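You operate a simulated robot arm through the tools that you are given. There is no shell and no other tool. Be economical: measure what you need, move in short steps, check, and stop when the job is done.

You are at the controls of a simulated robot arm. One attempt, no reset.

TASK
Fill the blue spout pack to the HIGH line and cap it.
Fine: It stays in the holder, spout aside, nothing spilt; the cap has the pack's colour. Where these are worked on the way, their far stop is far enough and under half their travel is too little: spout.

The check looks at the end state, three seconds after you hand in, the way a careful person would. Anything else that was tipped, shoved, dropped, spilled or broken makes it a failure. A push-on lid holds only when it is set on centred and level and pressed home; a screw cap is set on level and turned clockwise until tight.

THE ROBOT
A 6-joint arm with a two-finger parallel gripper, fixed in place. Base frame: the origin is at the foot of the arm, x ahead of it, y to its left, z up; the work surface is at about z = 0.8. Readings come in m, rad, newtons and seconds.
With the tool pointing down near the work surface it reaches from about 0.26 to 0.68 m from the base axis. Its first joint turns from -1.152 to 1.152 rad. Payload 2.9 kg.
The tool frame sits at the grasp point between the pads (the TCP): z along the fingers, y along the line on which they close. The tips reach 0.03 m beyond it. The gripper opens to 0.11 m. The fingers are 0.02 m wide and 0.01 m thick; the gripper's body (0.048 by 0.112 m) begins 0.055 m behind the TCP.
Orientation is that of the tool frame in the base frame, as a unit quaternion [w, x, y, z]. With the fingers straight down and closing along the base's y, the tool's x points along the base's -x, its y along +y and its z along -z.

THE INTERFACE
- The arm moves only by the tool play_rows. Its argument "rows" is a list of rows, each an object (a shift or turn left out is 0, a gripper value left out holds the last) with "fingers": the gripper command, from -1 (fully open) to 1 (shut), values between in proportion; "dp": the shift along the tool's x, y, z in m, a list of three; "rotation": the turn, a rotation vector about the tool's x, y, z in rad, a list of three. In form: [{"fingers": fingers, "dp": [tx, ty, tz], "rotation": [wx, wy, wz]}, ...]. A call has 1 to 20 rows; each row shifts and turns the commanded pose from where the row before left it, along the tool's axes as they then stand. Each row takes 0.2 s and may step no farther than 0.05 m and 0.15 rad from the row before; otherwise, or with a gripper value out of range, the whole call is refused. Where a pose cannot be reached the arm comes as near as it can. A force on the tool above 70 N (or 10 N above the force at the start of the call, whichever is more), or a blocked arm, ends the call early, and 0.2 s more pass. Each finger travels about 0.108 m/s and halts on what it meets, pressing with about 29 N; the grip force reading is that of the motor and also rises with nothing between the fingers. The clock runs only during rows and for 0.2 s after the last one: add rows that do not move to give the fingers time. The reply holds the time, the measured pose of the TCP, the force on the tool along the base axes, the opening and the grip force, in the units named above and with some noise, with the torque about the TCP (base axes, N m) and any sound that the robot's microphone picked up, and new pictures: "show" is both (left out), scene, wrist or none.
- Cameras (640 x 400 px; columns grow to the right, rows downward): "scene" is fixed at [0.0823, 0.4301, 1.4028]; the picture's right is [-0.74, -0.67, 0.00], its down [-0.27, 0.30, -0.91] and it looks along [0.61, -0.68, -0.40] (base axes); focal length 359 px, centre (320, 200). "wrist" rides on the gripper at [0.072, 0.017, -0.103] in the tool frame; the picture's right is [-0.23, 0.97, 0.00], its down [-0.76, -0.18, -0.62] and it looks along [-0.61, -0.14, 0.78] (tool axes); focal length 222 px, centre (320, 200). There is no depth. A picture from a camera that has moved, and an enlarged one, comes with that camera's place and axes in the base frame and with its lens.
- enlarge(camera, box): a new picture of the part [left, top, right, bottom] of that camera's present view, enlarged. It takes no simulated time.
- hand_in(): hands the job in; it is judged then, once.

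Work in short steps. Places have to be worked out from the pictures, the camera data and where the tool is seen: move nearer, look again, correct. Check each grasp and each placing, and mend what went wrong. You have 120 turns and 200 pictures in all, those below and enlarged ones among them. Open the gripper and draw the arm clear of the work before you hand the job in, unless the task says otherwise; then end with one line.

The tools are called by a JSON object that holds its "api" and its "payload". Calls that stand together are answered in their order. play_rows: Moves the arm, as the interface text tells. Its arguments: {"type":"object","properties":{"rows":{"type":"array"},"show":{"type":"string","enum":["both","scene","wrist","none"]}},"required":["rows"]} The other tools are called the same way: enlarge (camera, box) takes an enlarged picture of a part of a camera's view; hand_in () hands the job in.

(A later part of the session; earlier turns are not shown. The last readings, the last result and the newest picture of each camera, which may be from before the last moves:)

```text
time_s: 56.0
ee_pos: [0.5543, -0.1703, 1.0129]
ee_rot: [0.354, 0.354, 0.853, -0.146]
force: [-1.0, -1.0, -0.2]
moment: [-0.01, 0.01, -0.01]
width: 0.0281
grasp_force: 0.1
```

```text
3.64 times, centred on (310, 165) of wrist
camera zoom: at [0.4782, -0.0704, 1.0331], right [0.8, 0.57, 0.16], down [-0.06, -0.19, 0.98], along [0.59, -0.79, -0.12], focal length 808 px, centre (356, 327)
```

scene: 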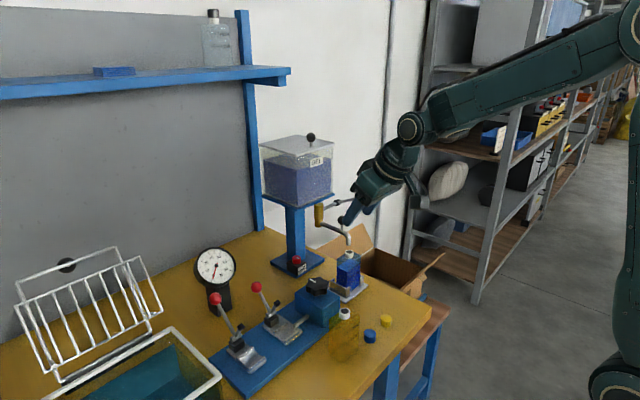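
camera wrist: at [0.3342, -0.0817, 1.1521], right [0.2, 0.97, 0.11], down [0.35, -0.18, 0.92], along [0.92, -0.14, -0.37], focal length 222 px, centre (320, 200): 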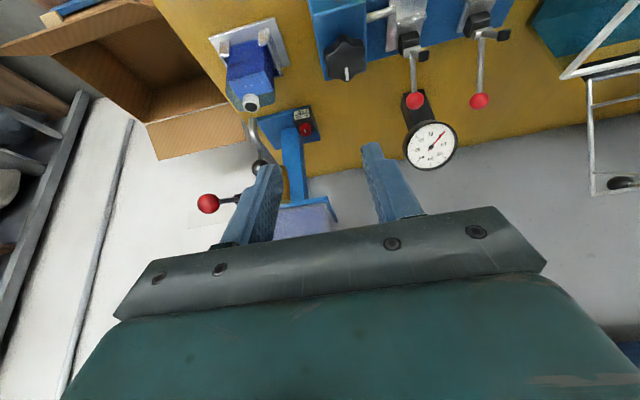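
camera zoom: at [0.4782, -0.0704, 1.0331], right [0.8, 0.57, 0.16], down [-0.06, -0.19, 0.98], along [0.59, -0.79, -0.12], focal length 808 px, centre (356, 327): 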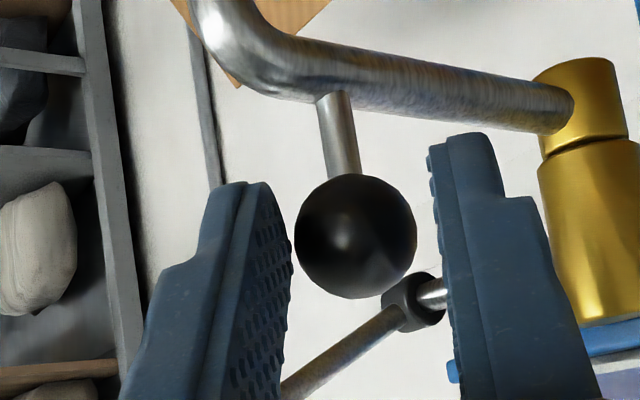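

Caged. Grip and swing the spout back, first half.

{"api": "play_rows", "payload": {"rows": [{"fingers": 0.62}, {"fingers": 0.66}, {"dp": [0.00675, 0.01152, -0.00675]}, {"dp": [0.00545, 0.01449, -0.00545]}, {"dp": [0.00315, 0.01577, -0.00315]}, {"dp": [0.00085, 0.01633, -0.00085]}, {}], "show": "none"}}

{"api": "enlarge", "payload": {"camera": "wrist", "box": [230, 110, 390, 220]}}

```text
time_s: 57.6
ee_pos: [0.58, -0.1118, 1.0129]
ee_rot: [0.354, 0.353, 0.854, -0.145]
force: [-2.4, -1.7, -4.2]
moment: [-0.07, -0.05, -0.32]
width: 0.0229
grasp_force: 45.3
```

```text
3.64 times, centred on (310, 165) of wrist
camera zoom: at [0.5031, -0.0125, 1.0335], right [0.8, 0.58, 0.16], down [-0.06, -0.2, 0.98], along [0.59, -0.79, -0.12], focal length 808 px, centre (356, 327)
```

zoom: 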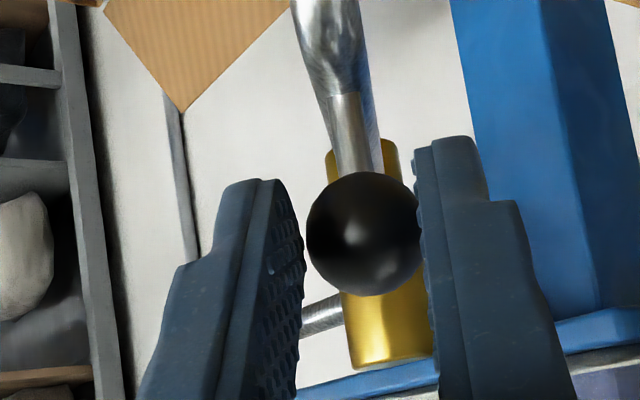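

{"api": "play_rows", "payload": {"rows": [{"dp": [-0.00165, 0.01619, 0.00165]}, {"dp": [-0.00395, 0.01534, 0.00395]}, {"dp": [-0.00615, 0.01393, 0.00615]}, {"dp": [-0.0075, 0.01174, 0.0075]}, {}], "show": "none"}}

{"api": "enlarge", "payload": {"camera": "wrist", "box": [230, 90, 410, 220]}}

```text
time_s: 58.8
ee_pos: [0.6371, -0.0935, 1.0126]
ee_rot: [0.352, 0.357, 0.852, -0.15]
force: [-19.2, -13.4, 0.3]
moment: [0.04, 0.51, -0.57]
width: 0.0306
grasp_force: 12.2
```

```text
3.08 times, centred on (320, 155) of wrist
camera zoom: at [0.5614, 0.0059, 1.0337], right [0.81, 0.57, 0.16], down [-0.06, -0.19, 0.98], along [0.59, -0.8, -0.12], focal length 684 px, centre (320, 338)
```

zoom: 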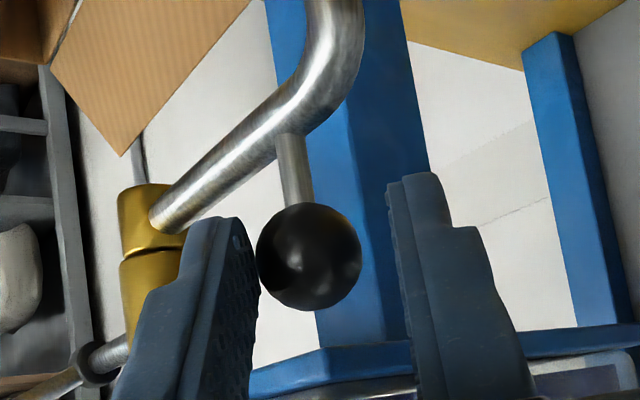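

The spout hit its far (aside) stop. Release, back off and look at the result and the caps.

{"api": "play_rows", "payload": {"rows": [{"fingers": 0.3, "dp": [0, -0.003, 0]}, {"fingers": 0.0}, {"dp": [0, 0, -0.03]}, {"dp": [0, 0, -0.04]}, {"dp": [0, 0, -0.04]}, {"rotation": [0, 0.131, 0]}, {"rotation": [0, 0.131, 0]}, {"rotation": [-0.0654, 0, -0.1133]}, {"rotation": [-0.0654, 0, -0.1133]}, {"rotation": [-0.0654, 0, -0.1133]}, {"rotation": [-0.0654, 0, -0.1133]}, {"rotation": [-0.0654, 0, -0.1133]}, {"rotation": [-0.0654, 0, -0.1133]}, {}], "show": "both"}}

{"api": "enlarge", "payload": {"camera": "scene", "box": [360, 310, 400, 350]}}

{"api": "enlarge", "payload": {"camera": "scene", "box": [270, 180, 390, 310]}}

```text
time_s: 61.8
ee_pos: [0.5823, -0.0369, 1.0918]
ee_rot: [0.259, 0.0, 0.966, 0.001]
force: [-0.5, 1.0, -0.2]
moment: [0.01, 0.0, -0.01]
width: 0.055
grasp_force: 0.0
camera wrist: at [0.4668, -0.021, 1.1431], right [0.2, 0.97, 0.11], down [0.35, -0.18, 0.92], along [0.92, -0.14, -0.37], focal length 222 px, centre (320, 200)
```

scene: 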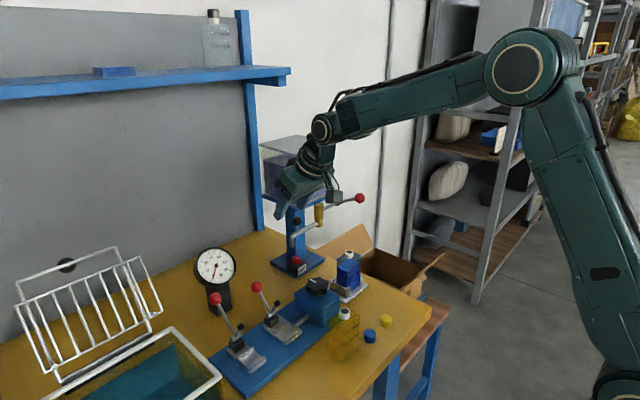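
wrist: 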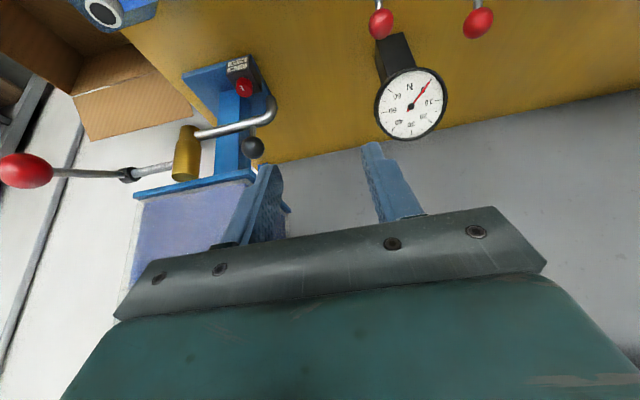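

```text
10.00 times, centred on (380, 330) of scene
camera zoom: at [0.0823, 0.4301, 1.4028], right [-0.74, -0.67, 0.0], down [-0.27, 0.3, -0.91], along [0.61, -0.68, -0.4], focal length 3592 px, centre (-280, -1100)
```

zoom: 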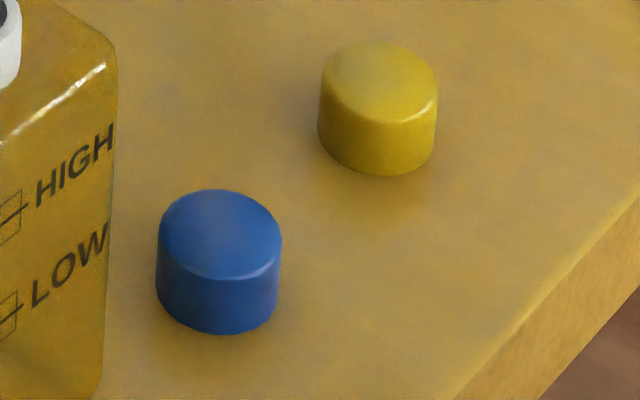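

```text
3.08 times, centred on (330, 245) of scene
camera zoom: at [0.0823, 0.4301, 1.4028], right [-0.74, -0.67, 0.0], down [-0.27, 0.3, -0.91], along [0.61, -0.68, -0.4], focal length 1105 px, centre (289, 62)
```

zoom: 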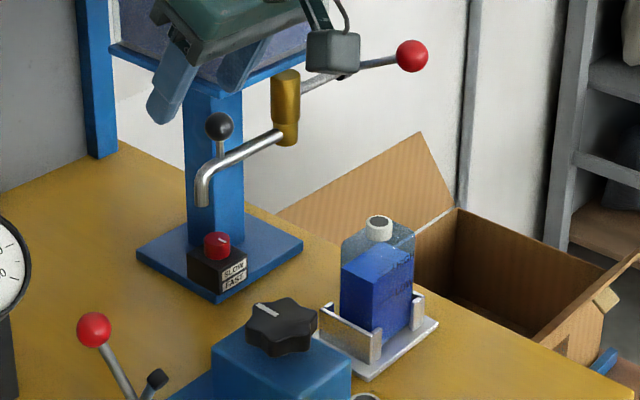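

{"api": "enlarge", "payload": {"camera": "scene", "box": [335, 245, 361, 265]}}

{"api": "enlarge", "payload": {"camera": "scene", "box": [335, 300, 361, 320]}}

```text
16.00 times, centred on (348, 255) of scene
camera zoom: at [0.0823, 0.4301, 1.4028], right [-0.74, -0.67, 0.0], down [-0.27, 0.3, -0.91], along [0.61, -0.68, -0.4], focal length 5747 px, centre (-128, -680)
```

zoom: 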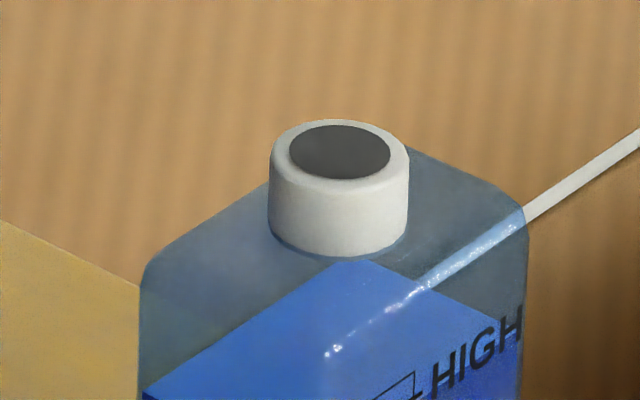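

```text
16.00 times, centred on (348, 310) of scene
camera zoom: at [0.0823, 0.4301, 1.4028], right [-0.74, -0.67, 0.0], down [-0.27, 0.3, -0.91], along [0.61, -0.68, -0.4], focal length 5747 px, centre (-128, -1560)
```

zoom: 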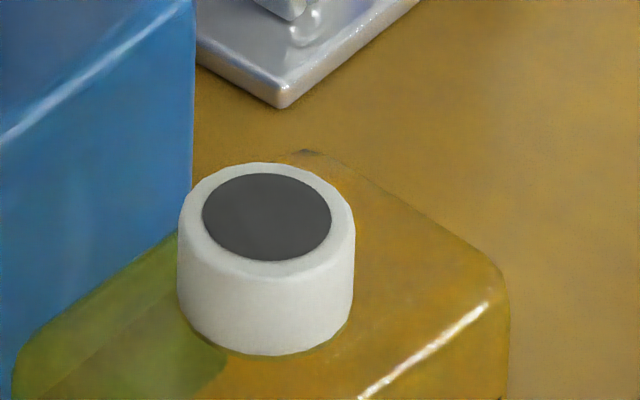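

The spout is aside, pack upright, no drips; cap and neck are smooth (push-on style). I go to a view of the blue cap at (0.403,-0.092), keeping the tool tilted 30° so its body avoids the yellow pack.

{"api": "play_rows", "payload": {"rows": [{"dp": [0.0397, -0.0079, 0.0054]}, {"dp": [0.0397, -0.0079, 0.0054]}, {"dp": [0.0397, -0.0079, 0.0054]}, {"dp": [0.0397, -0.0079, 0.0054]}, {"dp": [0.0397, -0.0079, 0.0054]}, {"dp": [0.0397, -0.0079, 0.0054]}, {"dp": [0.0397, -0.0079, 0.0054]}, {}, {}], "show": "wrist"}}

{"api": "enlarge", "payload": {"camera": "wrist", "box": [230, 50, 430, 200]}}

```text
time_s: 63.8
ee_pos: [0.3591, -0.0895, 0.9202]
ee_rot: [0.26, 0.001, 0.966, -0.001]
force: [0.0, -0.8, -0.1]
moment: [0.02, -0.02, 0.04]
width: 0.0549
grasp_force: 0.1
camera wrist: at [0.2435, -0.0736, 0.9724], right [0.2, 0.97, 0.11], down [0.35, -0.18, 0.92], along [0.92, -0.14, -0.37], focal length 222 px, centre (320, 200)
```

wrist: 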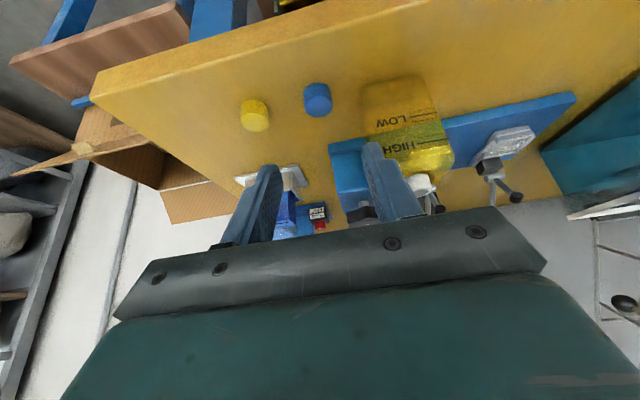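

```text
2.67 times, centred on (330, 125) of wrist
camera zoom: at [0.2435, -0.0736, 0.9724], right [0.2, 0.97, 0.11], down [0.35, -0.18, 0.92], along [0.92, -0.14, -0.37], focal length 592 px, centre (293, 400)
```

zoom: 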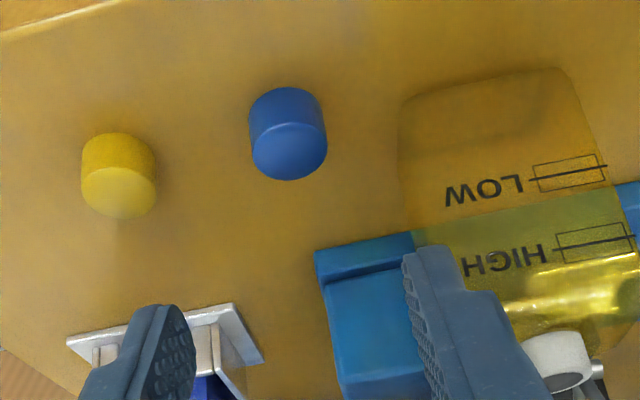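

Cap centre ≈(0.402,-0.088). Narrow the fingers to 4 cm (clear of the yellow pack) and descend, stopping 1 cm above to check.

{"api": "play_rows", "payload": {"rows": [{"fingers": 0.25, "dp": [0.0, 0.0015, 0.0]}, {"dp": [0.0055, 0, 0.0265]}, {"dp": [0.0054, 0, 0.0265]}, {"dp": [0.0, 0, 0.0264]}, {}, {}], "show": "wrist"}}

{"api": "enlarge", "payload": {"camera": "wrist", "box": [240, 90, 400, 210]}}

```text
time_s: 65.2
ee_pos: [0.3908, -0.0917, 0.8447]
ee_rot: [0.259, 0.001, 0.966, -0.001]
force: [0.0, -0.5, -0.6]
moment: [0.03, -0.01, 0.01]
width: 0.0413
grasp_force: 0.1
camera wrist: at [0.2748, -0.0744, 0.8969], right [0.2, 0.97, 0.11], down [0.35, -0.18, 0.92], along [0.92, -0.14, -0.37], focal length 222 px, centre (320, 200)
```

wrist: 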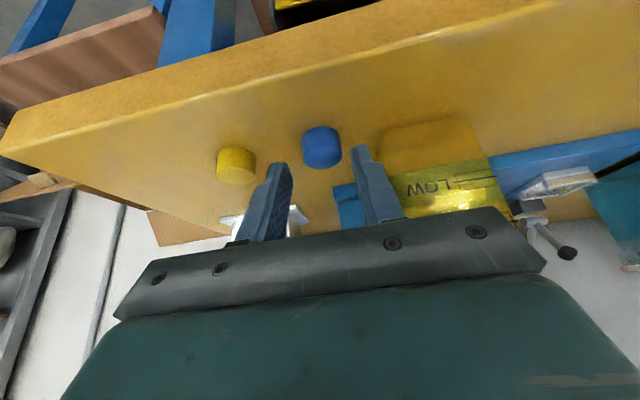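

```text
3.33 times, centred on (320, 150) of wrist
camera zoom: at [0.2748, -0.0744, 0.8969], right [0.2, 0.97, 0.11], down [0.35, -0.18, 0.92], along [0.92, -0.14, -0.37], focal length 740 px, centre (320, 367)
```

zoom: 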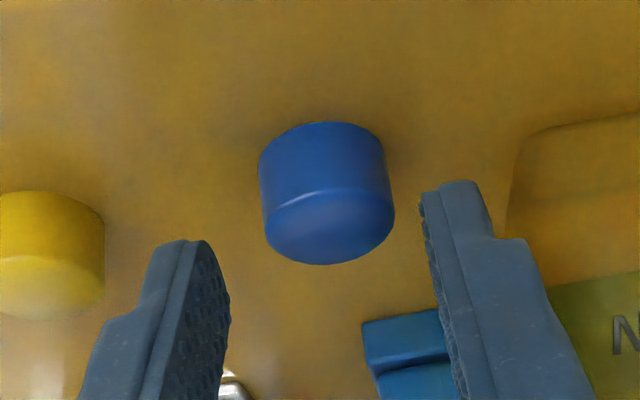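

Nicely centred. Final descent of 9 mm and close.

{"api": "play_rows", "payload": {"rows": [{"dp": [0.0062, 0.0015, 0.0068]}, {}, {"fingers": 0.4}, {"fingers": 0.6}, {}, {}], "show": "none"}}

{"api": "enlarge", "payload": {"camera": "wrist", "box": [240, 90, 400, 210]}}

```text
time_s: 66.6
ee_pos: [0.3895, -0.0888, 0.8353]
ee_rot: [0.259, 0.001, 0.966, 0.0]
force: [-0.1, -0.2, -0.4]
moment: [0.01, 0.03, 0.0]
width: 0.023
grasp_force: 1.8
```

```text
3.33 times, centred on (320, 150) of wrist
camera zoom: at [0.2732, -0.0723, 0.8877], right [0.2, 0.97, 0.11], down [0.35, -0.18, 0.92], along [0.92, -0.14, -0.37], focal length 740 px, centre (320, 367)
```

zoom: 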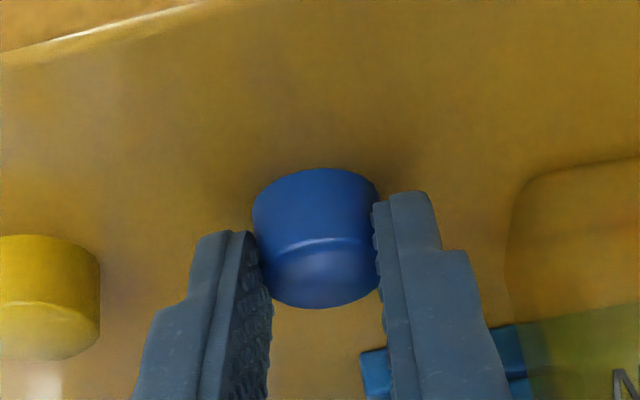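

The fingers met behind the cap's centre (chord 23 mm). Open slightly, go 8 mm further +x, and re-close.

{"api": "play_rows", "payload": {"rows": [{"fingers": 0.4}, {"fingers": 0.35}, {"dp": [-0.0069, 0, 0.004]}, {}, {"fingers": 0.5}, {"fingers": 0.65}, {}, {}], "show": "none"}}

{"api": "enlarge", "payload": {"camera": "wrist", "box": [240, 90, 400, 210]}}

```text
time_s: 68.4
ee_pos: [0.3968, -0.0894, 0.8355]
ee_rot: [0.26, 0.001, 0.966, 0.0]
force: [-0.2, -0.5, -0.4]
moment: [0.02, -0.01, -0.02]
width: 0.0211
grasp_force: 21.0
```

```text
3.33 times, centred on (320, 150) of wrist
camera zoom: at [0.2811, -0.0728, 0.888], right [0.2, 0.97, 0.11], down [0.35, -0.18, 0.92], along [0.92, -0.14, -0.37], focal length 740 px, centre (320, 367)
```

zoom: 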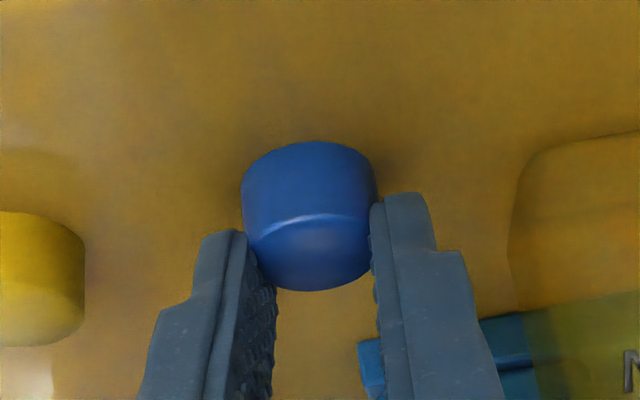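

Contact is still behind the cap's centre. Open, go 10 mm further forward and 2 mm lower, and close again.

{"api": "play_rows", "payload": {"rows": [{"fingers": 0.4}, {"fingers": 0.35}, {"dp": [-0.0077, 0.001, 0.0067]}, {}, {}], "show": "none"}}

{"api": "enlarge", "payload": {"camera": "wrist", "box": [240, 90, 400, 210]}}

{"api": "enlarge", "payload": {"camera": "scene", "box": [330, 280, 420, 360]}}

```text
time_s: 69.6
ee_pos: [0.4086, -0.0886, 0.8347]
ee_rot: [0.259, 0.0, 0.966, 0.0]
force: [0.1, 0.4, 0.0]
moment: [0.03, 0.01, -0.01]
width: 0.0358
grasp_force: 0.1
```

```text
3.33 times, centred on (320, 150) of wrist
camera zoom: at [0.2915, -0.0719, 0.8864], right [0.2, 0.97, 0.11], down [0.35, -0.18, 0.92], along [0.92, -0.14, -0.37], focal length 740 px, centre (320, 367)
```

zoom: 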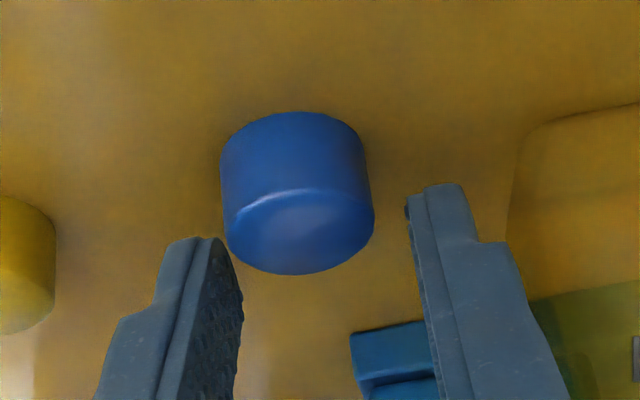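

```text
5.00 times, centred on (375, 320) of scene
camera zoom: at [0.0823, 0.4301, 1.4028], right [-0.74, -0.67, 0.0], down [-0.27, 0.3, -0.91], along [0.61, -0.68, -0.4], focal length 1796 px, centre (45, -400)
```

zoom: 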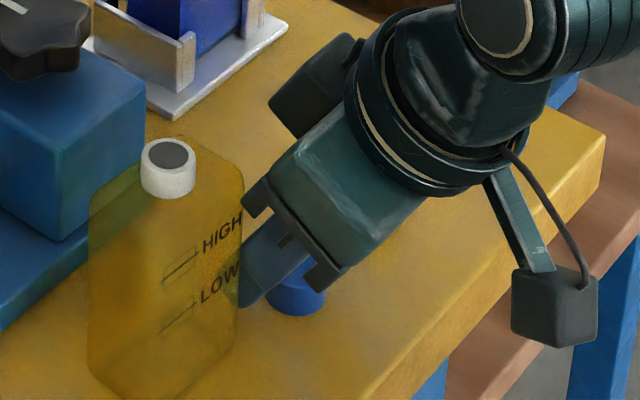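

I overshot: with the tilt, the cap sits beyond the tips' safe height. Better is a vertical tool with yaw +45° (body clear of the yellow pack). Raise and reorient above the cap.

{"api": "play_rows", "payload": {"rows": [{"dp": [-0.02, 0, -0.0346]}, {"dp": [-0.025, 0, -0.0433]}, {"rotation": [0, 0.131, 0]}, {"rotation": [0, 0.131, 0]}, {"rotation": [0, 0.131, 0]}, {"rotation": [0, 0.1306, 0]}, {"rotation": [0, 0, -0.131]}, {"rotation": [0, 0, -0.131]}, {"rotation": [0, 0, -0.131]}, {"rotation": [0, 0, -0.131]}, {"rotation": [0, 0, -0.131]}, {"rotation": [0, 0, -0.1304]}, {}, {}], "show": "both"}}

{"api": "enlarge", "payload": {"camera": "wrist", "box": [240, 90, 400, 210]}}

```text
time_s: 72.6
ee_pos: [0.4076, -0.0889, 0.9237]
ee_rot: [0.001, -0.383, 0.924, 0.0]
force: [0.2, 1.0, 0.0]
moment: [0.0, -0.03, 0.0]
width: 0.0359
grasp_force: 0.0
camera wrist: at [0.3431, -0.1286, 1.0264], right [-0.53, 0.85, 0.0], down [0.66, 0.41, 0.62], along [0.53, 0.33, -0.78], focal length 222 px, centre (320, 200)
```

scene: 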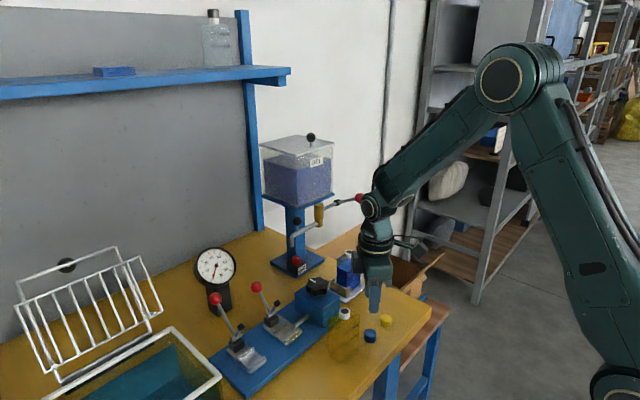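
wrist: 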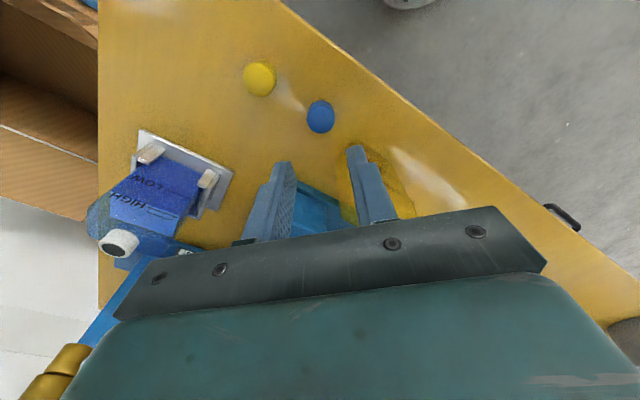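

```text
3.33 times, centred on (320, 150) of wrist
camera zoom: at [0.3431, -0.1286, 1.0264], right [-0.53, 0.85, 0.0], down [0.66, 0.41, 0.62], along [0.53, 0.33, -0.78], focal length 740 px, centre (320, 367)
```

zoom: 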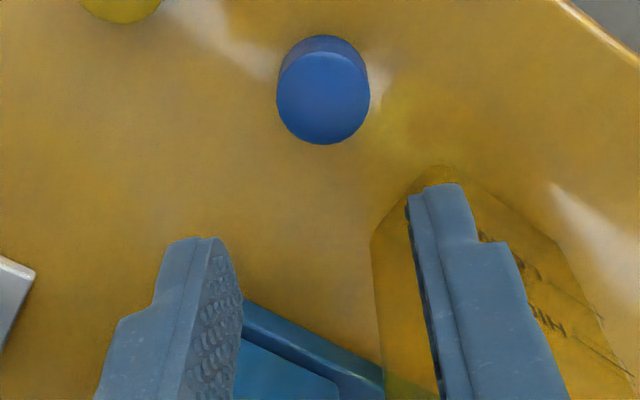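

Cap at ≈(0.4035,-0.090). Descend to 1.5 cm above grasp height with the small correction and check.

{"api": "play_rows", "payload": {"rows": [{"dp": [0.0038, 0.002, 0.0]}, {"dp": [0, 0, 0.035]}, {"dp": [0, 0, 0.035]}, {}, {}], "show": "none"}}

{"api": "enlarge", "payload": {"camera": "wrist", "box": [240, 90, 400, 210]}}

{"api": "enlarge", "payload": {"camera": "scene", "box": [330, 280, 420, 360]}}

```text
time_s: 73.8
ee_pos: [0.4035, -0.0894, 0.8532]
ee_rot: [0.001, -0.382, 0.924, 0.0]
force: [0.4, 0.5, 0.7]
moment: [0.02, 0.0, 0.03]
width: 0.0356
grasp_force: 0.1
```

```text
3.33 times, centred on (320, 150) of wrist
camera zoom: at [0.3388, -0.1286, 0.9561], right [-0.53, 0.85, 0.0], down [0.66, 0.41, 0.62], along [0.53, 0.33, -0.78], focal length 740 px, centre (320, 367)
```

zoom: 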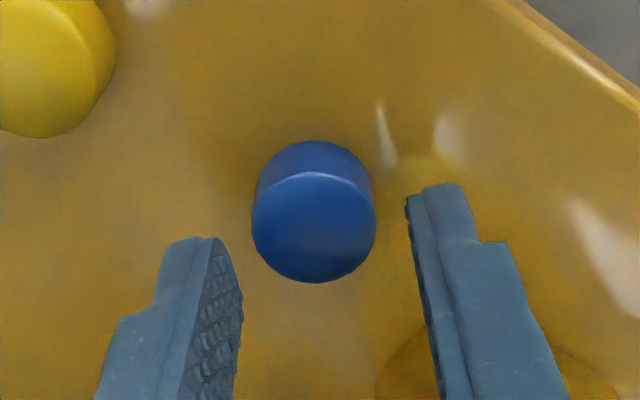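

```text
5.00 times, centred on (375, 320) of scene
camera zoom: at [0.0823, 0.4301, 1.4028], right [-0.74, -0.67, 0.0], down [-0.27, 0.3, -0.91], along [0.61, -0.68, -0.4], focal length 1796 px, centre (45, -400)
```

zoom: 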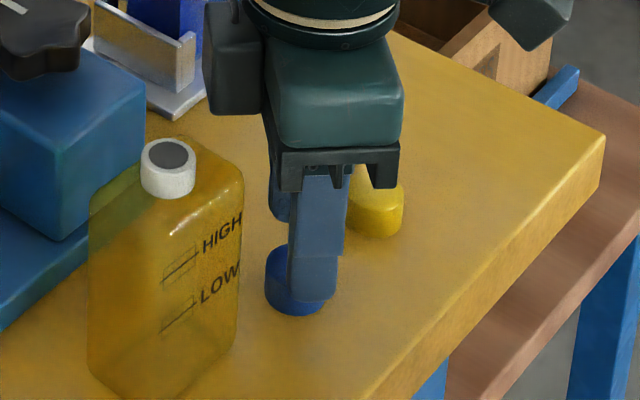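

Aligned; the gripper clears the yellow pack. Lower 18 mm and grip.

{"api": "play_rows", "payload": {"rows": [{"dp": [0.001, 0, 0.018]}, {}, {"fingers": 0.45}, {"fingers": 0.65}, {}, {}], "show": "none"}}

{"api": "enlarge", "payload": {"camera": "wrist", "box": [240, 90, 400, 210]}}

```text
time_s: 75.2
ee_pos: [0.403, -0.0896, 0.8374]
ee_rot: [0.002, -0.382, 0.924, -0.001]
force: [0.3, -2.0, 38.4]
moment: [1.52, -0.75, -0.03]
width: 0.0231
grasp_force: 29.3
```

```text
3.33 times, centred on (320, 150) of wrist
camera zoom: at [0.338, -0.1298, 0.9398], right [-0.53, 0.85, 0.0], down [0.66, 0.41, 0.63], along [0.53, 0.33, -0.78], focal length 740 px, centre (320, 367)
```

zoom: 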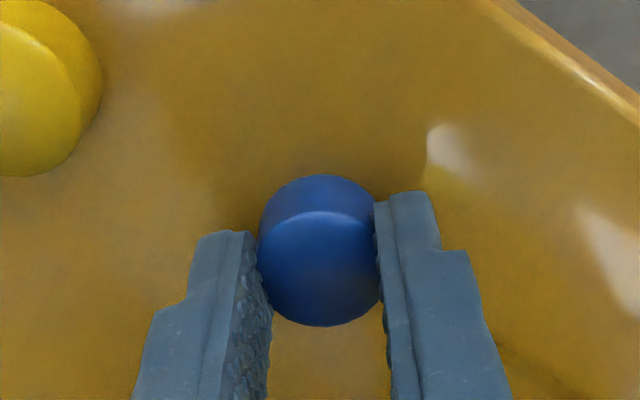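

38 N upward, located near (0.42,-0.05): the gripper body is resting on the yellow pack's shoulder. The cap is gripped (23 mm), so I raise straight up at once and check.

{"api": "play_rows", "payload": {"rows": [{"dp": [0, 0, -0.005]}, {"dp": [0, 0, -0.02]}, {"dp": [0, 0, -0.04]}, {"dp": [0, 0, -0.04]}, {}], "show": "both"}}

{"api": "enlarge", "payload": {"camera": "scene", "box": [320, 270, 420, 360]}}

{"api": "enlarge", "payload": {"camera": "wrist", "box": [240, 90, 400, 210]}}

```text
time_s: 76.4
ee_pos: [0.4003, -0.0916, 0.9436]
ee_rot: [0.0, -0.382, 0.924, -0.001]
force: [0.3, -0.6, -0.7]
moment: [0.01, -0.04, 0.05]
width: 0.0231
grasp_force: 28.5
camera wrist: at [0.336, -0.131, 1.0455], right [-0.53, 0.85, 0.0], down [0.66, 0.41, 0.62], along [0.53, 0.33, -0.78], focal length 222 px, centre (320, 200)
```

scene: 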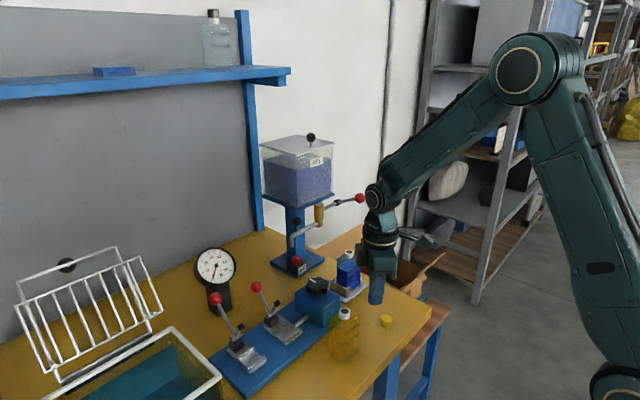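
wrist: 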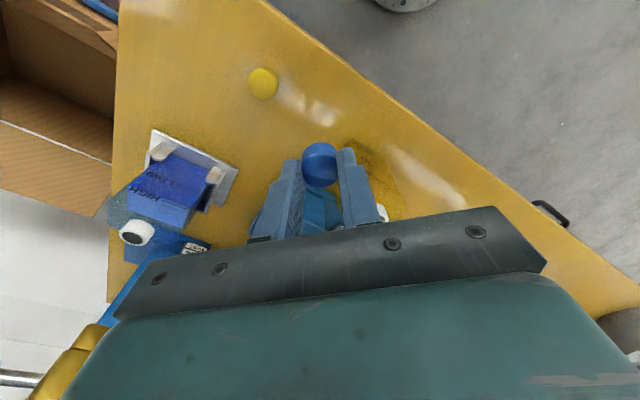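

```text
4.44 times, centred on (370, 315) of scene
camera zoom: at [0.0822, 0.4301, 1.4028], right [-0.74, -0.67, 0.0], down [-0.27, 0.3, -0.91], along [0.61, -0.68, -0.4], focal length 1596 px, centre (98, -311)
```

zoom: 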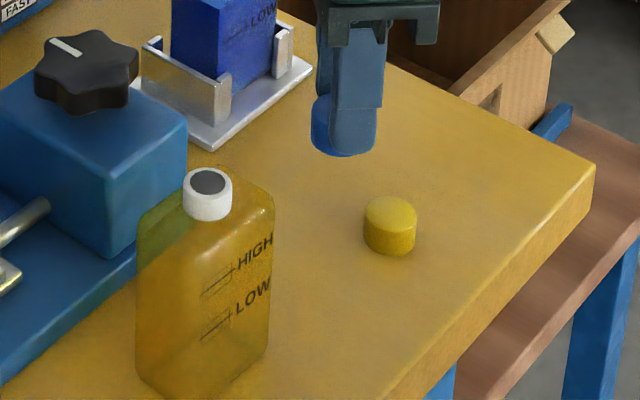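

```text
3.33 times, centred on (320, 150) of wrist
camera zoom: at [0.336, -0.131, 1.0455], right [-0.53, 0.85, 0.0], down [0.66, 0.41, 0.62], along [0.53, 0.33, -0.78], focal length 740 px, centre (320, 367)
```

zoom: 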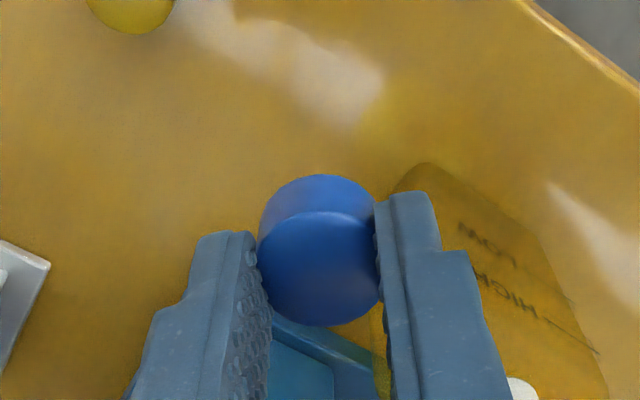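

The yellow pack stands exactly where it was, and the blue cap is held centred and level. I move toward the pack and rotate to yaw −45°, where the body clears lever and tank.

{"api": "play_rows", "payload": {"rows": [{"dp": [-0.0053, -0.0265, -0.0125]}, {"dp": [-0.0053, -0.0265, -0.0125]}, {"dp": [-0.0053, -0.0265, -0.0125]}, {"dp": [-0.0053, -0.0265, -0.0125]}, {"rotation": [0, 0, 0.131]}, {"rotation": [0, 0, 0.131]}, {"rotation": [0, 0, 0.131]}, {"rotation": [0, 0, 0.131]}, {"rotation": [0, 0, 0.131]}, {"rotation": [0, 0, 0.131]}, {"rotation": [0, 0, 0.131]}, {"rotation": [0, 0, 0.131]}, {"rotation": [0, 0, 0.131]}, {"rotation": [0, 0, 0.131]}, {"rotation": [0, 0, 0.131]}, {"rotation": [0, 0, 0.1298]}, {}, {}], "show": "both"}}

{"api": "enlarge", "payload": {"camera": "wrist", "box": [210, 60, 400, 210]}}

```text
time_s: 80.2
ee_pos: [0.492, -0.1505, 0.9916]
ee_rot: [0.0, 0.383, 0.924, 0.001]
force: [0.0, -0.5, 0.0]
moment: [0.0, 0.01, -0.03]
width: 0.0231
grasp_force: 28.4
camera wrist: at [0.4523, -0.0882, 1.0933], right [0.85, 0.53, 0.0], down [0.41, -0.67, 0.62], along [0.33, -0.53, -0.78], focal length 222 px, centre (320, 200)
```

scene: 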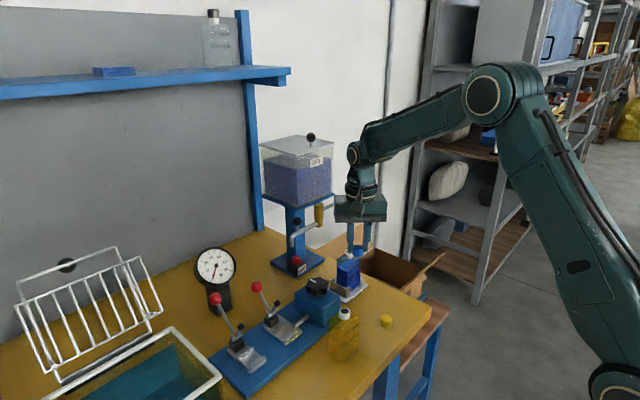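
wrist: 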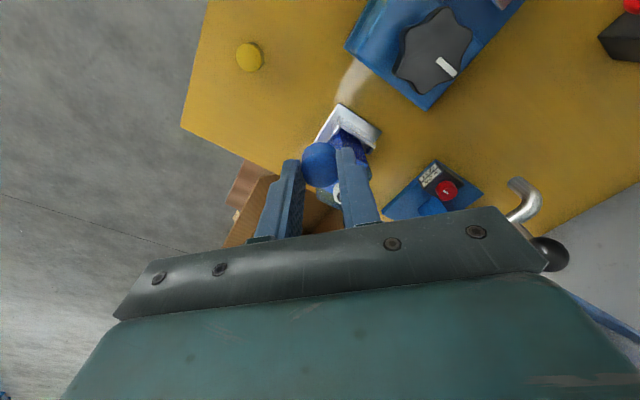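

```text
2.67 times, centred on (305, 135) of wrist
camera zoom: at [0.4523, -0.0882, 1.0933], right [0.85, 0.53, 0.0], down [0.41, -0.67, 0.62], along [0.33, -0.53, -0.78], focal length 592 px, centre (360, 373)
```

zoom: 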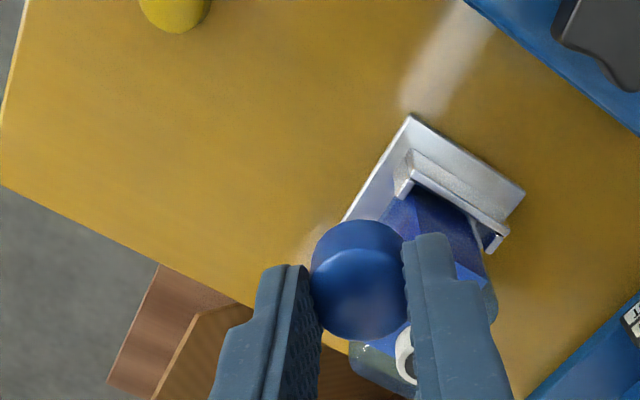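

Neck estimate ≈(0.540,-0.189). Move over it with the cap bottom ~2 cm above the neck, then compare in both cameras.

{"api": "play_rows", "payload": {"rows": [{"dp": [-0.0306, 0.0034, 0.0]}, {"dp": [-0.0305, 0.0033, 0.0]}, {"dp": [0, 0, 0.0136]}, {}, {}], "show": "none"}}

{"api": "enlarge", "payload": {"camera": "wrist", "box": [240, 100, 400, 220]}}

{"api": "enlarge", "payload": {"camera": "scene", "box": [328, 230, 368, 260]}}

```text
time_s: 81.4
ee_pos: [0.5405, -0.19, 0.9756]
ee_rot: [0.0, 0.383, 0.924, 0.0]
force: [0.4, -0.4, 0.2]
moment: [0.0, -0.03, 0.01]
width: 0.0231
grasp_force: 28.7
```

```text
3.33 times, centred on (320, 160) of wrist
camera zoom: at [0.5003, -0.1271, 1.0782], right [0.85, 0.53, 0.0], down [0.41, -0.67, 0.62], along [0.33, -0.53, -0.78], focal length 740 px, centre (320, 333)
```

zoom: 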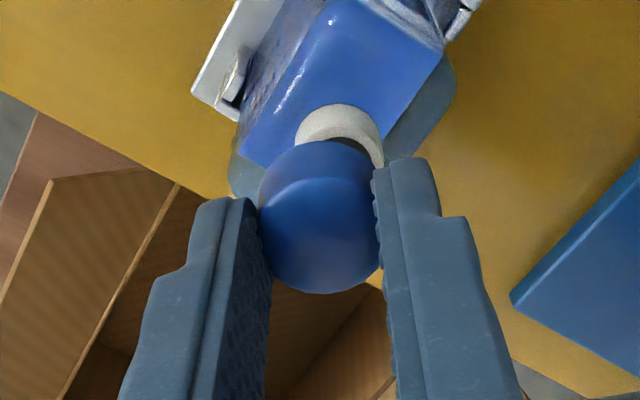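

```text
13.33 times, centred on (348, 245) of scene
camera zoom: at [0.0823, 0.4301, 1.4028], right [-0.74, -0.67, 0.0], down [-0.27, 0.3, -0.91], along [0.61, -0.68, -0.4], focal length 4789 px, centre (-53, -400)
```

zoom: 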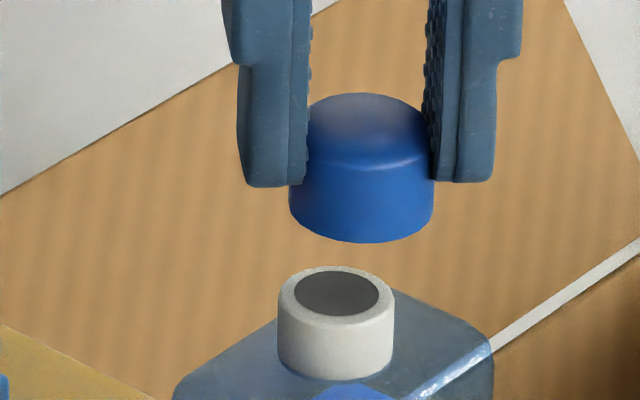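

Cap is centred in the grip; neck lies ≈4.3 mm along tool +y and ≈3 mm along tool −x, ~19 mm below the cap. Correct and lower 13 mm, then re-check.

{"api": "play_rows", "payload": {"rows": [{"dp": [-0.003, 0.0043, 0.0]}, {}, {"dp": [0, 0, 0.013]}, {}, {}], "show": "none"}}

{"api": "enlarge", "payload": {"camera": "wrist", "box": [240, 100, 400, 220]}}

{"api": "enlarge", "payload": {"camera": "scene", "box": [328, 235, 368, 265]}}

```text
time_s: 82.6
ee_pos: [0.5457, -0.1892, 0.9633]
ee_rot: [0.0, 0.383, 0.924, 0.001]
force: [-0.3, -0.1, 0.1]
moment: [0.03, 0.0, 0.01]
width: 0.0228
grasp_force: 29.2
```

```text
3.33 times, centred on (320, 160) of wrist
camera zoom: at [0.505, -0.1265, 1.0657], right [0.85, 0.53, 0.0], down [0.41, -0.67, 0.62], along [0.33, -0.53, -0.78], focal length 740 px, centre (320, 333)
```

zoom: 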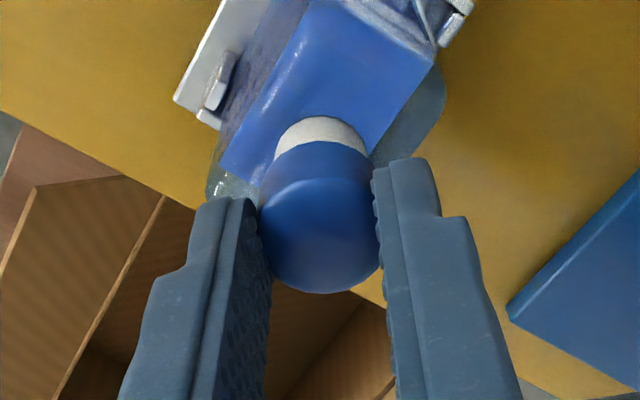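

```text
13.33 times, centred on (348, 250) of scene
camera zoom: at [0.0823, 0.4301, 1.4028], right [-0.74, -0.67, 0.0], down [-0.27, 0.3, -0.91], along [0.61, -0.68, -0.4], focal length 4789 px, centre (-53, -467)
```

zoom: 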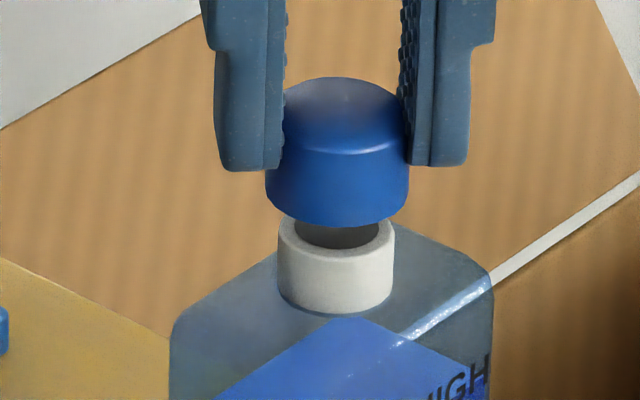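

Lateral alignment is within ~1 mm in both views. Lower 5 mm more and check again.

{"api": "play_rows", "payload": {"rows": [{"dp": [0, 0, 0.005]}, {}, {}], "show": "none"}}

{"api": "enlarge", "payload": {"camera": "wrist", "box": [280, 110, 360, 170]}}

{"api": "enlarge", "payload": {"camera": "scene", "box": [335, 238, 361, 258]}}

```text
time_s: 83.4
ee_pos: [0.5452, -0.1891, 0.9585]
ee_rot: [0.0, 0.384, 0.923, 0.001]
force: [0.1, -0.1, 0.3]
moment: [-0.01, -0.01, -0.01]
width: 0.0231
grasp_force: 28.9
```

```text
6.67 times, centred on (320, 140) of wrist
camera zoom: at [0.5048, -0.1264, 1.0613], right [0.85, 0.53, 0.0], down [0.41, -0.67, 0.62], along [0.33, -0.53, -0.78], focal length 1481 px, centre (320, 600)
```

zoom: 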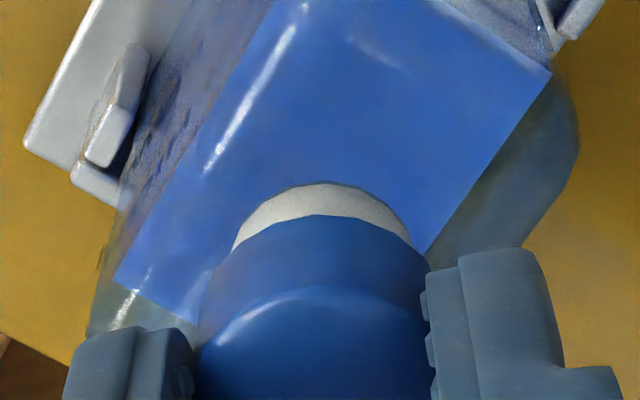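

```text
16.00 times, centred on (348, 248) of scene
camera zoom: at [0.0823, 0.4301, 1.4028], right [-0.74, -0.67, 0.0], down [-0.27, 0.3, -0.91], along [0.61, -0.68, -0.4], focal length 5747 px, centre (-128, -568)
```

zoom: 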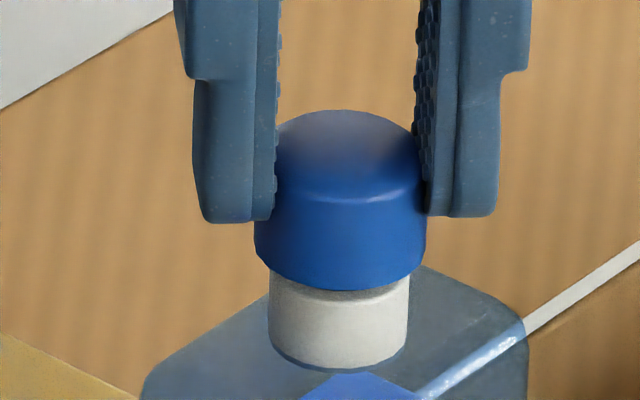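

Alignment is within ~0.5 mm both ways. Press down in small steps watching force.

{"api": "play_rows", "payload": {"rows": [{"dp": [0, 0, 0.002]}, {"dp": [0, 0, 0.002]}, {}], "show": "none"}}

{"api": "enlarge", "payload": {"camera": "scene", "box": [335, 238, 361, 258]}}

```text
time_s: 84.2
ee_pos: [0.5444, -0.1885, 0.9542]
ee_rot: [0.001, 0.383, 0.924, 0.002]
force: [0.1, 0.2, 0.1]
moment: [-0.03, 0.02, -0.02]
width: 0.0231
grasp_force: 29.0
```

```text
16.00 times, centred on (348, 248) of scene
camera zoom: at [0.0823, 0.4301, 1.4028], right [-0.74, -0.67, 0.0], down [-0.27, 0.3, -0.91], along [0.61, -0.68, -0.4], focal length 5747 px, centre (-128, -568)
```

zoom: 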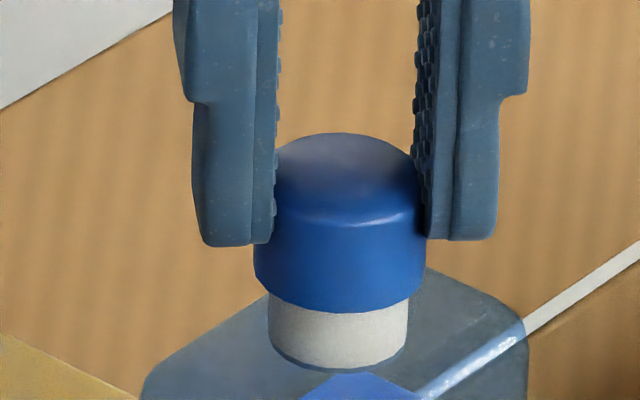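

The cap slides over the neck without force. Continue down.

{"api": "play_rows", "payload": {"rows": [{"dp": [0, 0, 0.002]}, {"dp": [0, 0, 0.002]}, {"dp": [0, 0, 0.002]}, {"dp": [0, 0, 0.001]}, {}], "show": "none"}}

{"api": "enlarge", "payload": {"camera": "scene", "box": [335, 238, 361, 258]}}

```text
time_s: 85.4
ee_pos: [0.5454, -0.1895, 0.9521]
ee_rot: [0.004, 0.384, 0.923, 0.001]
force: [-2.6, 0.3, 32.9]
moment: [-0.08, 0.0, 0.04]
width: 0.023
grasp_force: 29.4
heard: snap
```

```text
16.00 times, centred on (348, 248) of scene
camera zoom: at [0.0816, 0.4303, 1.4027], right [-0.74, -0.67, 0.0], down [-0.27, 0.3, -0.91], along [0.61, -0.68, -0.4], focal length 5747 px, centre (-128, -568)
```

zoom: 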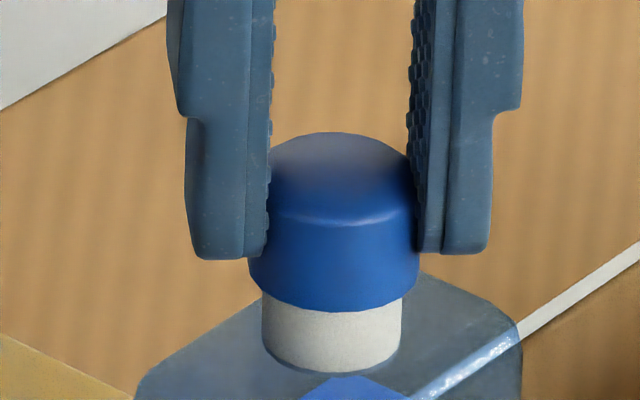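

A snap was heard with 33 N: the cap seated. Relieve the pressure slightly, open the fingers and withdraw upward.

{"api": "play_rows", "payload": {"rows": [{"dp": [0, 0, -0.003]}, {"fingers": 0.45}, {"fingers": 0.25}, {}, {"dp": [0, 0, -0.03]}, {"dp": [0.02, 0, -0.03]}, {"dp": [0.03, 0, -0.02]}, {"dp": [0.03, 0, -0.01]}, {}], "show": "both"}}

{"api": "enlarge", "payload": {"camera": "scene", "box": [335, 238, 361, 258]}}

{"api": "enlarge", "payload": {"camera": "scene", "box": [270, 180, 400, 310]}}

```text
time_s: 87.4
ee_pos: [0.4899, -0.1312, 1.0413]
ee_rot: [0.0, 0.384, 0.923, 0.0]
force: [1.0, -0.8, -0.4]
moment: [0.0, -0.01, -0.04]
width: 0.0416
grasp_force: 0.0
camera wrist: at [0.4483, -0.0682, 1.1445], right [0.85, 0.53, 0.0], down [0.41, -0.67, 0.62], along [0.33, -0.53, -0.78], focal length 222 px, centre (320, 200)
```

scene: 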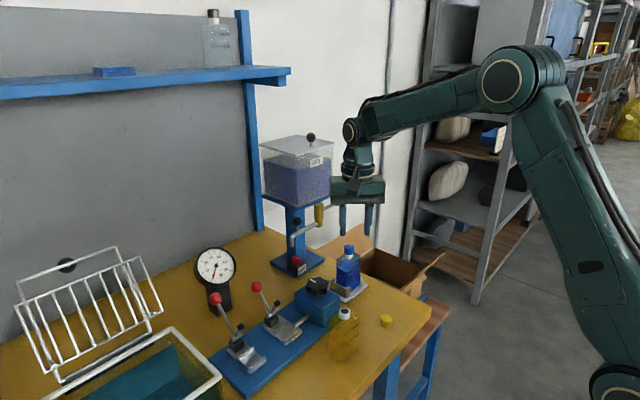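
wrist: 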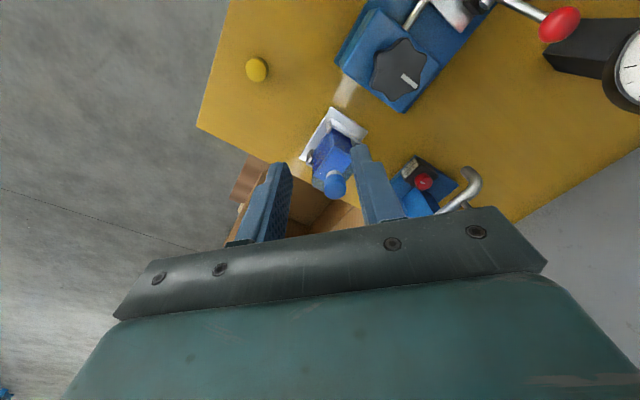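

```text
16.00 times, centred on (348, 248) of scene
camera zoom: at [0.0822, 0.4301, 1.4028], right [-0.74, -0.67, 0.0], down [-0.27, 0.3, -0.91], along [0.61, -0.68, -0.4], focal length 5747 px, centre (-128, -568)
```

zoom: 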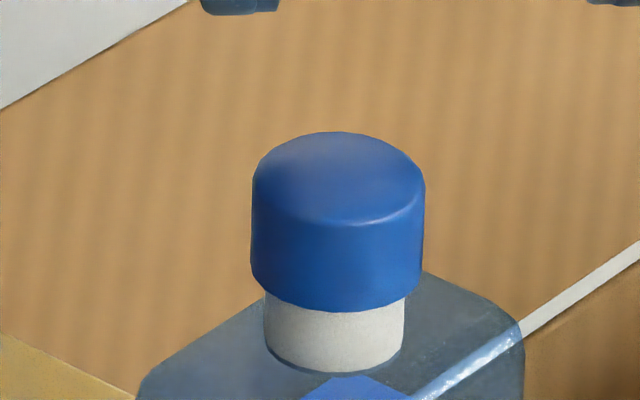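

```text
3.08 times, centred on (335, 245) of scene
camera zoom: at [0.0822, 0.4301, 1.4028], right [-0.74, -0.67, 0.0], down [-0.27, 0.3, -0.91], along [0.61, -0.68, -0.4], focal length 1105 px, centre (274, 62)
```

zoom: 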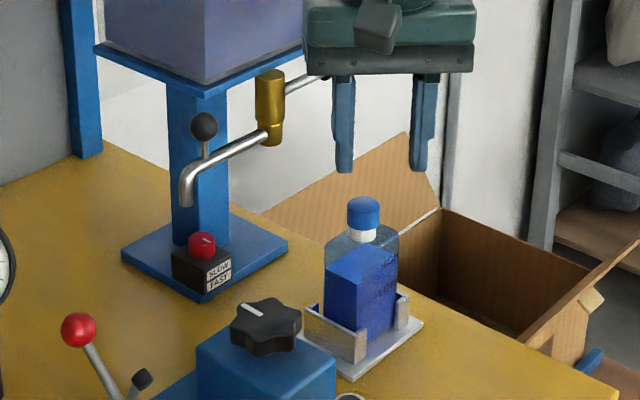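

The cap sits level and centred, the level is at HIGH, spout aside. Open the gripper fully and draw the arm clear, with a final check.

{"api": "play_rows", "payload": {"rows": [{"fingers": -1, "dp": [0.02, 0, -0.04]}, {"dp": [0.02, -0.03, -0.03]}, {"dp": [0.02, -0.03, -0.03]}, {"dp": [0, -0.03, -0.03]}, {}, {}], "show": "both"}}

{"api": "enlarge", "payload": {"camera": "scene", "box": [335, 240, 365, 290]}}

{"api": "enlarge", "payload": {"camera": "scene", "box": [270, 170, 400, 360]}}

```text
time_s: 88.8
ee_pos: [0.3839, -0.1524, 1.1705]
ee_rot: [0.0, 0.384, 0.923, 0.0]
force: [-0.7, -0.3, -0.5]
moment: [0.03, -0.04, 0.01]
width: 0.1101
grasp_force: 0.2
camera wrist: at [0.3434, -0.0883, 1.2732], right [0.85, 0.53, 0.0], down [0.41, -0.67, 0.62], along [0.33, -0.53, -0.78], focal length 222 px, centre (320, 200)
```

scene: 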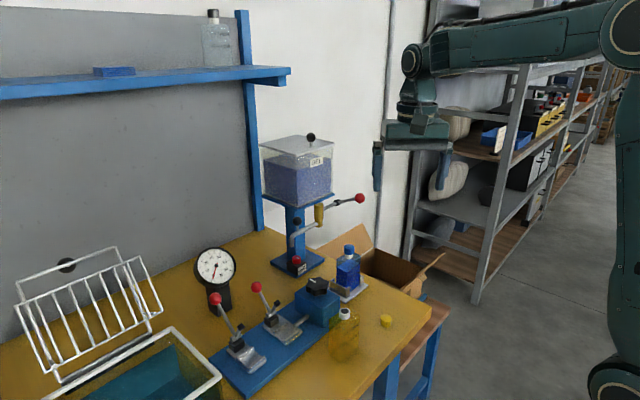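
wrist: 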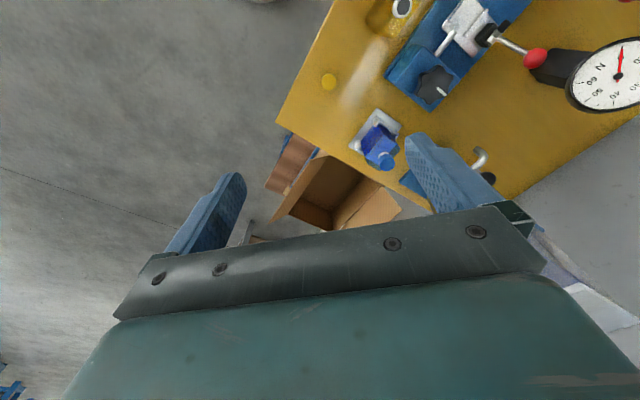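

```text
8.00 times, centred on (350, 265) of scene
camera zoom: at [0.0822, 0.4301, 1.4028], right [-0.74, -0.67, 0.0], down [-0.27, 0.3, -0.91], along [0.61, -0.68, -0.4], focal length 2873 px, centre (80, -320)
```

zoom: 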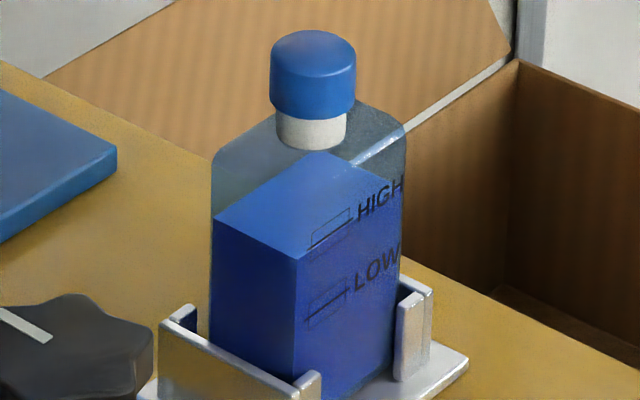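

```text
2.11 times, centred on (335, 265) of scene
camera zoom: at [0.0822, 0.4301, 1.4028], right [-0.74, -0.67, 0.0], down [-0.27, 0.3, -0.91], along [0.61, -0.68, -0.4], focal length 756 px, centre (288, 63)
```

zoom: 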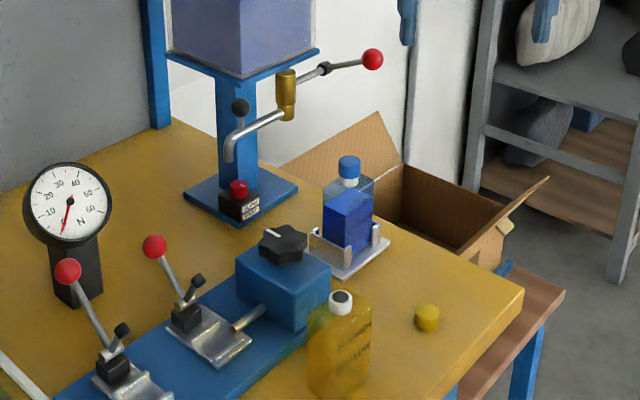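

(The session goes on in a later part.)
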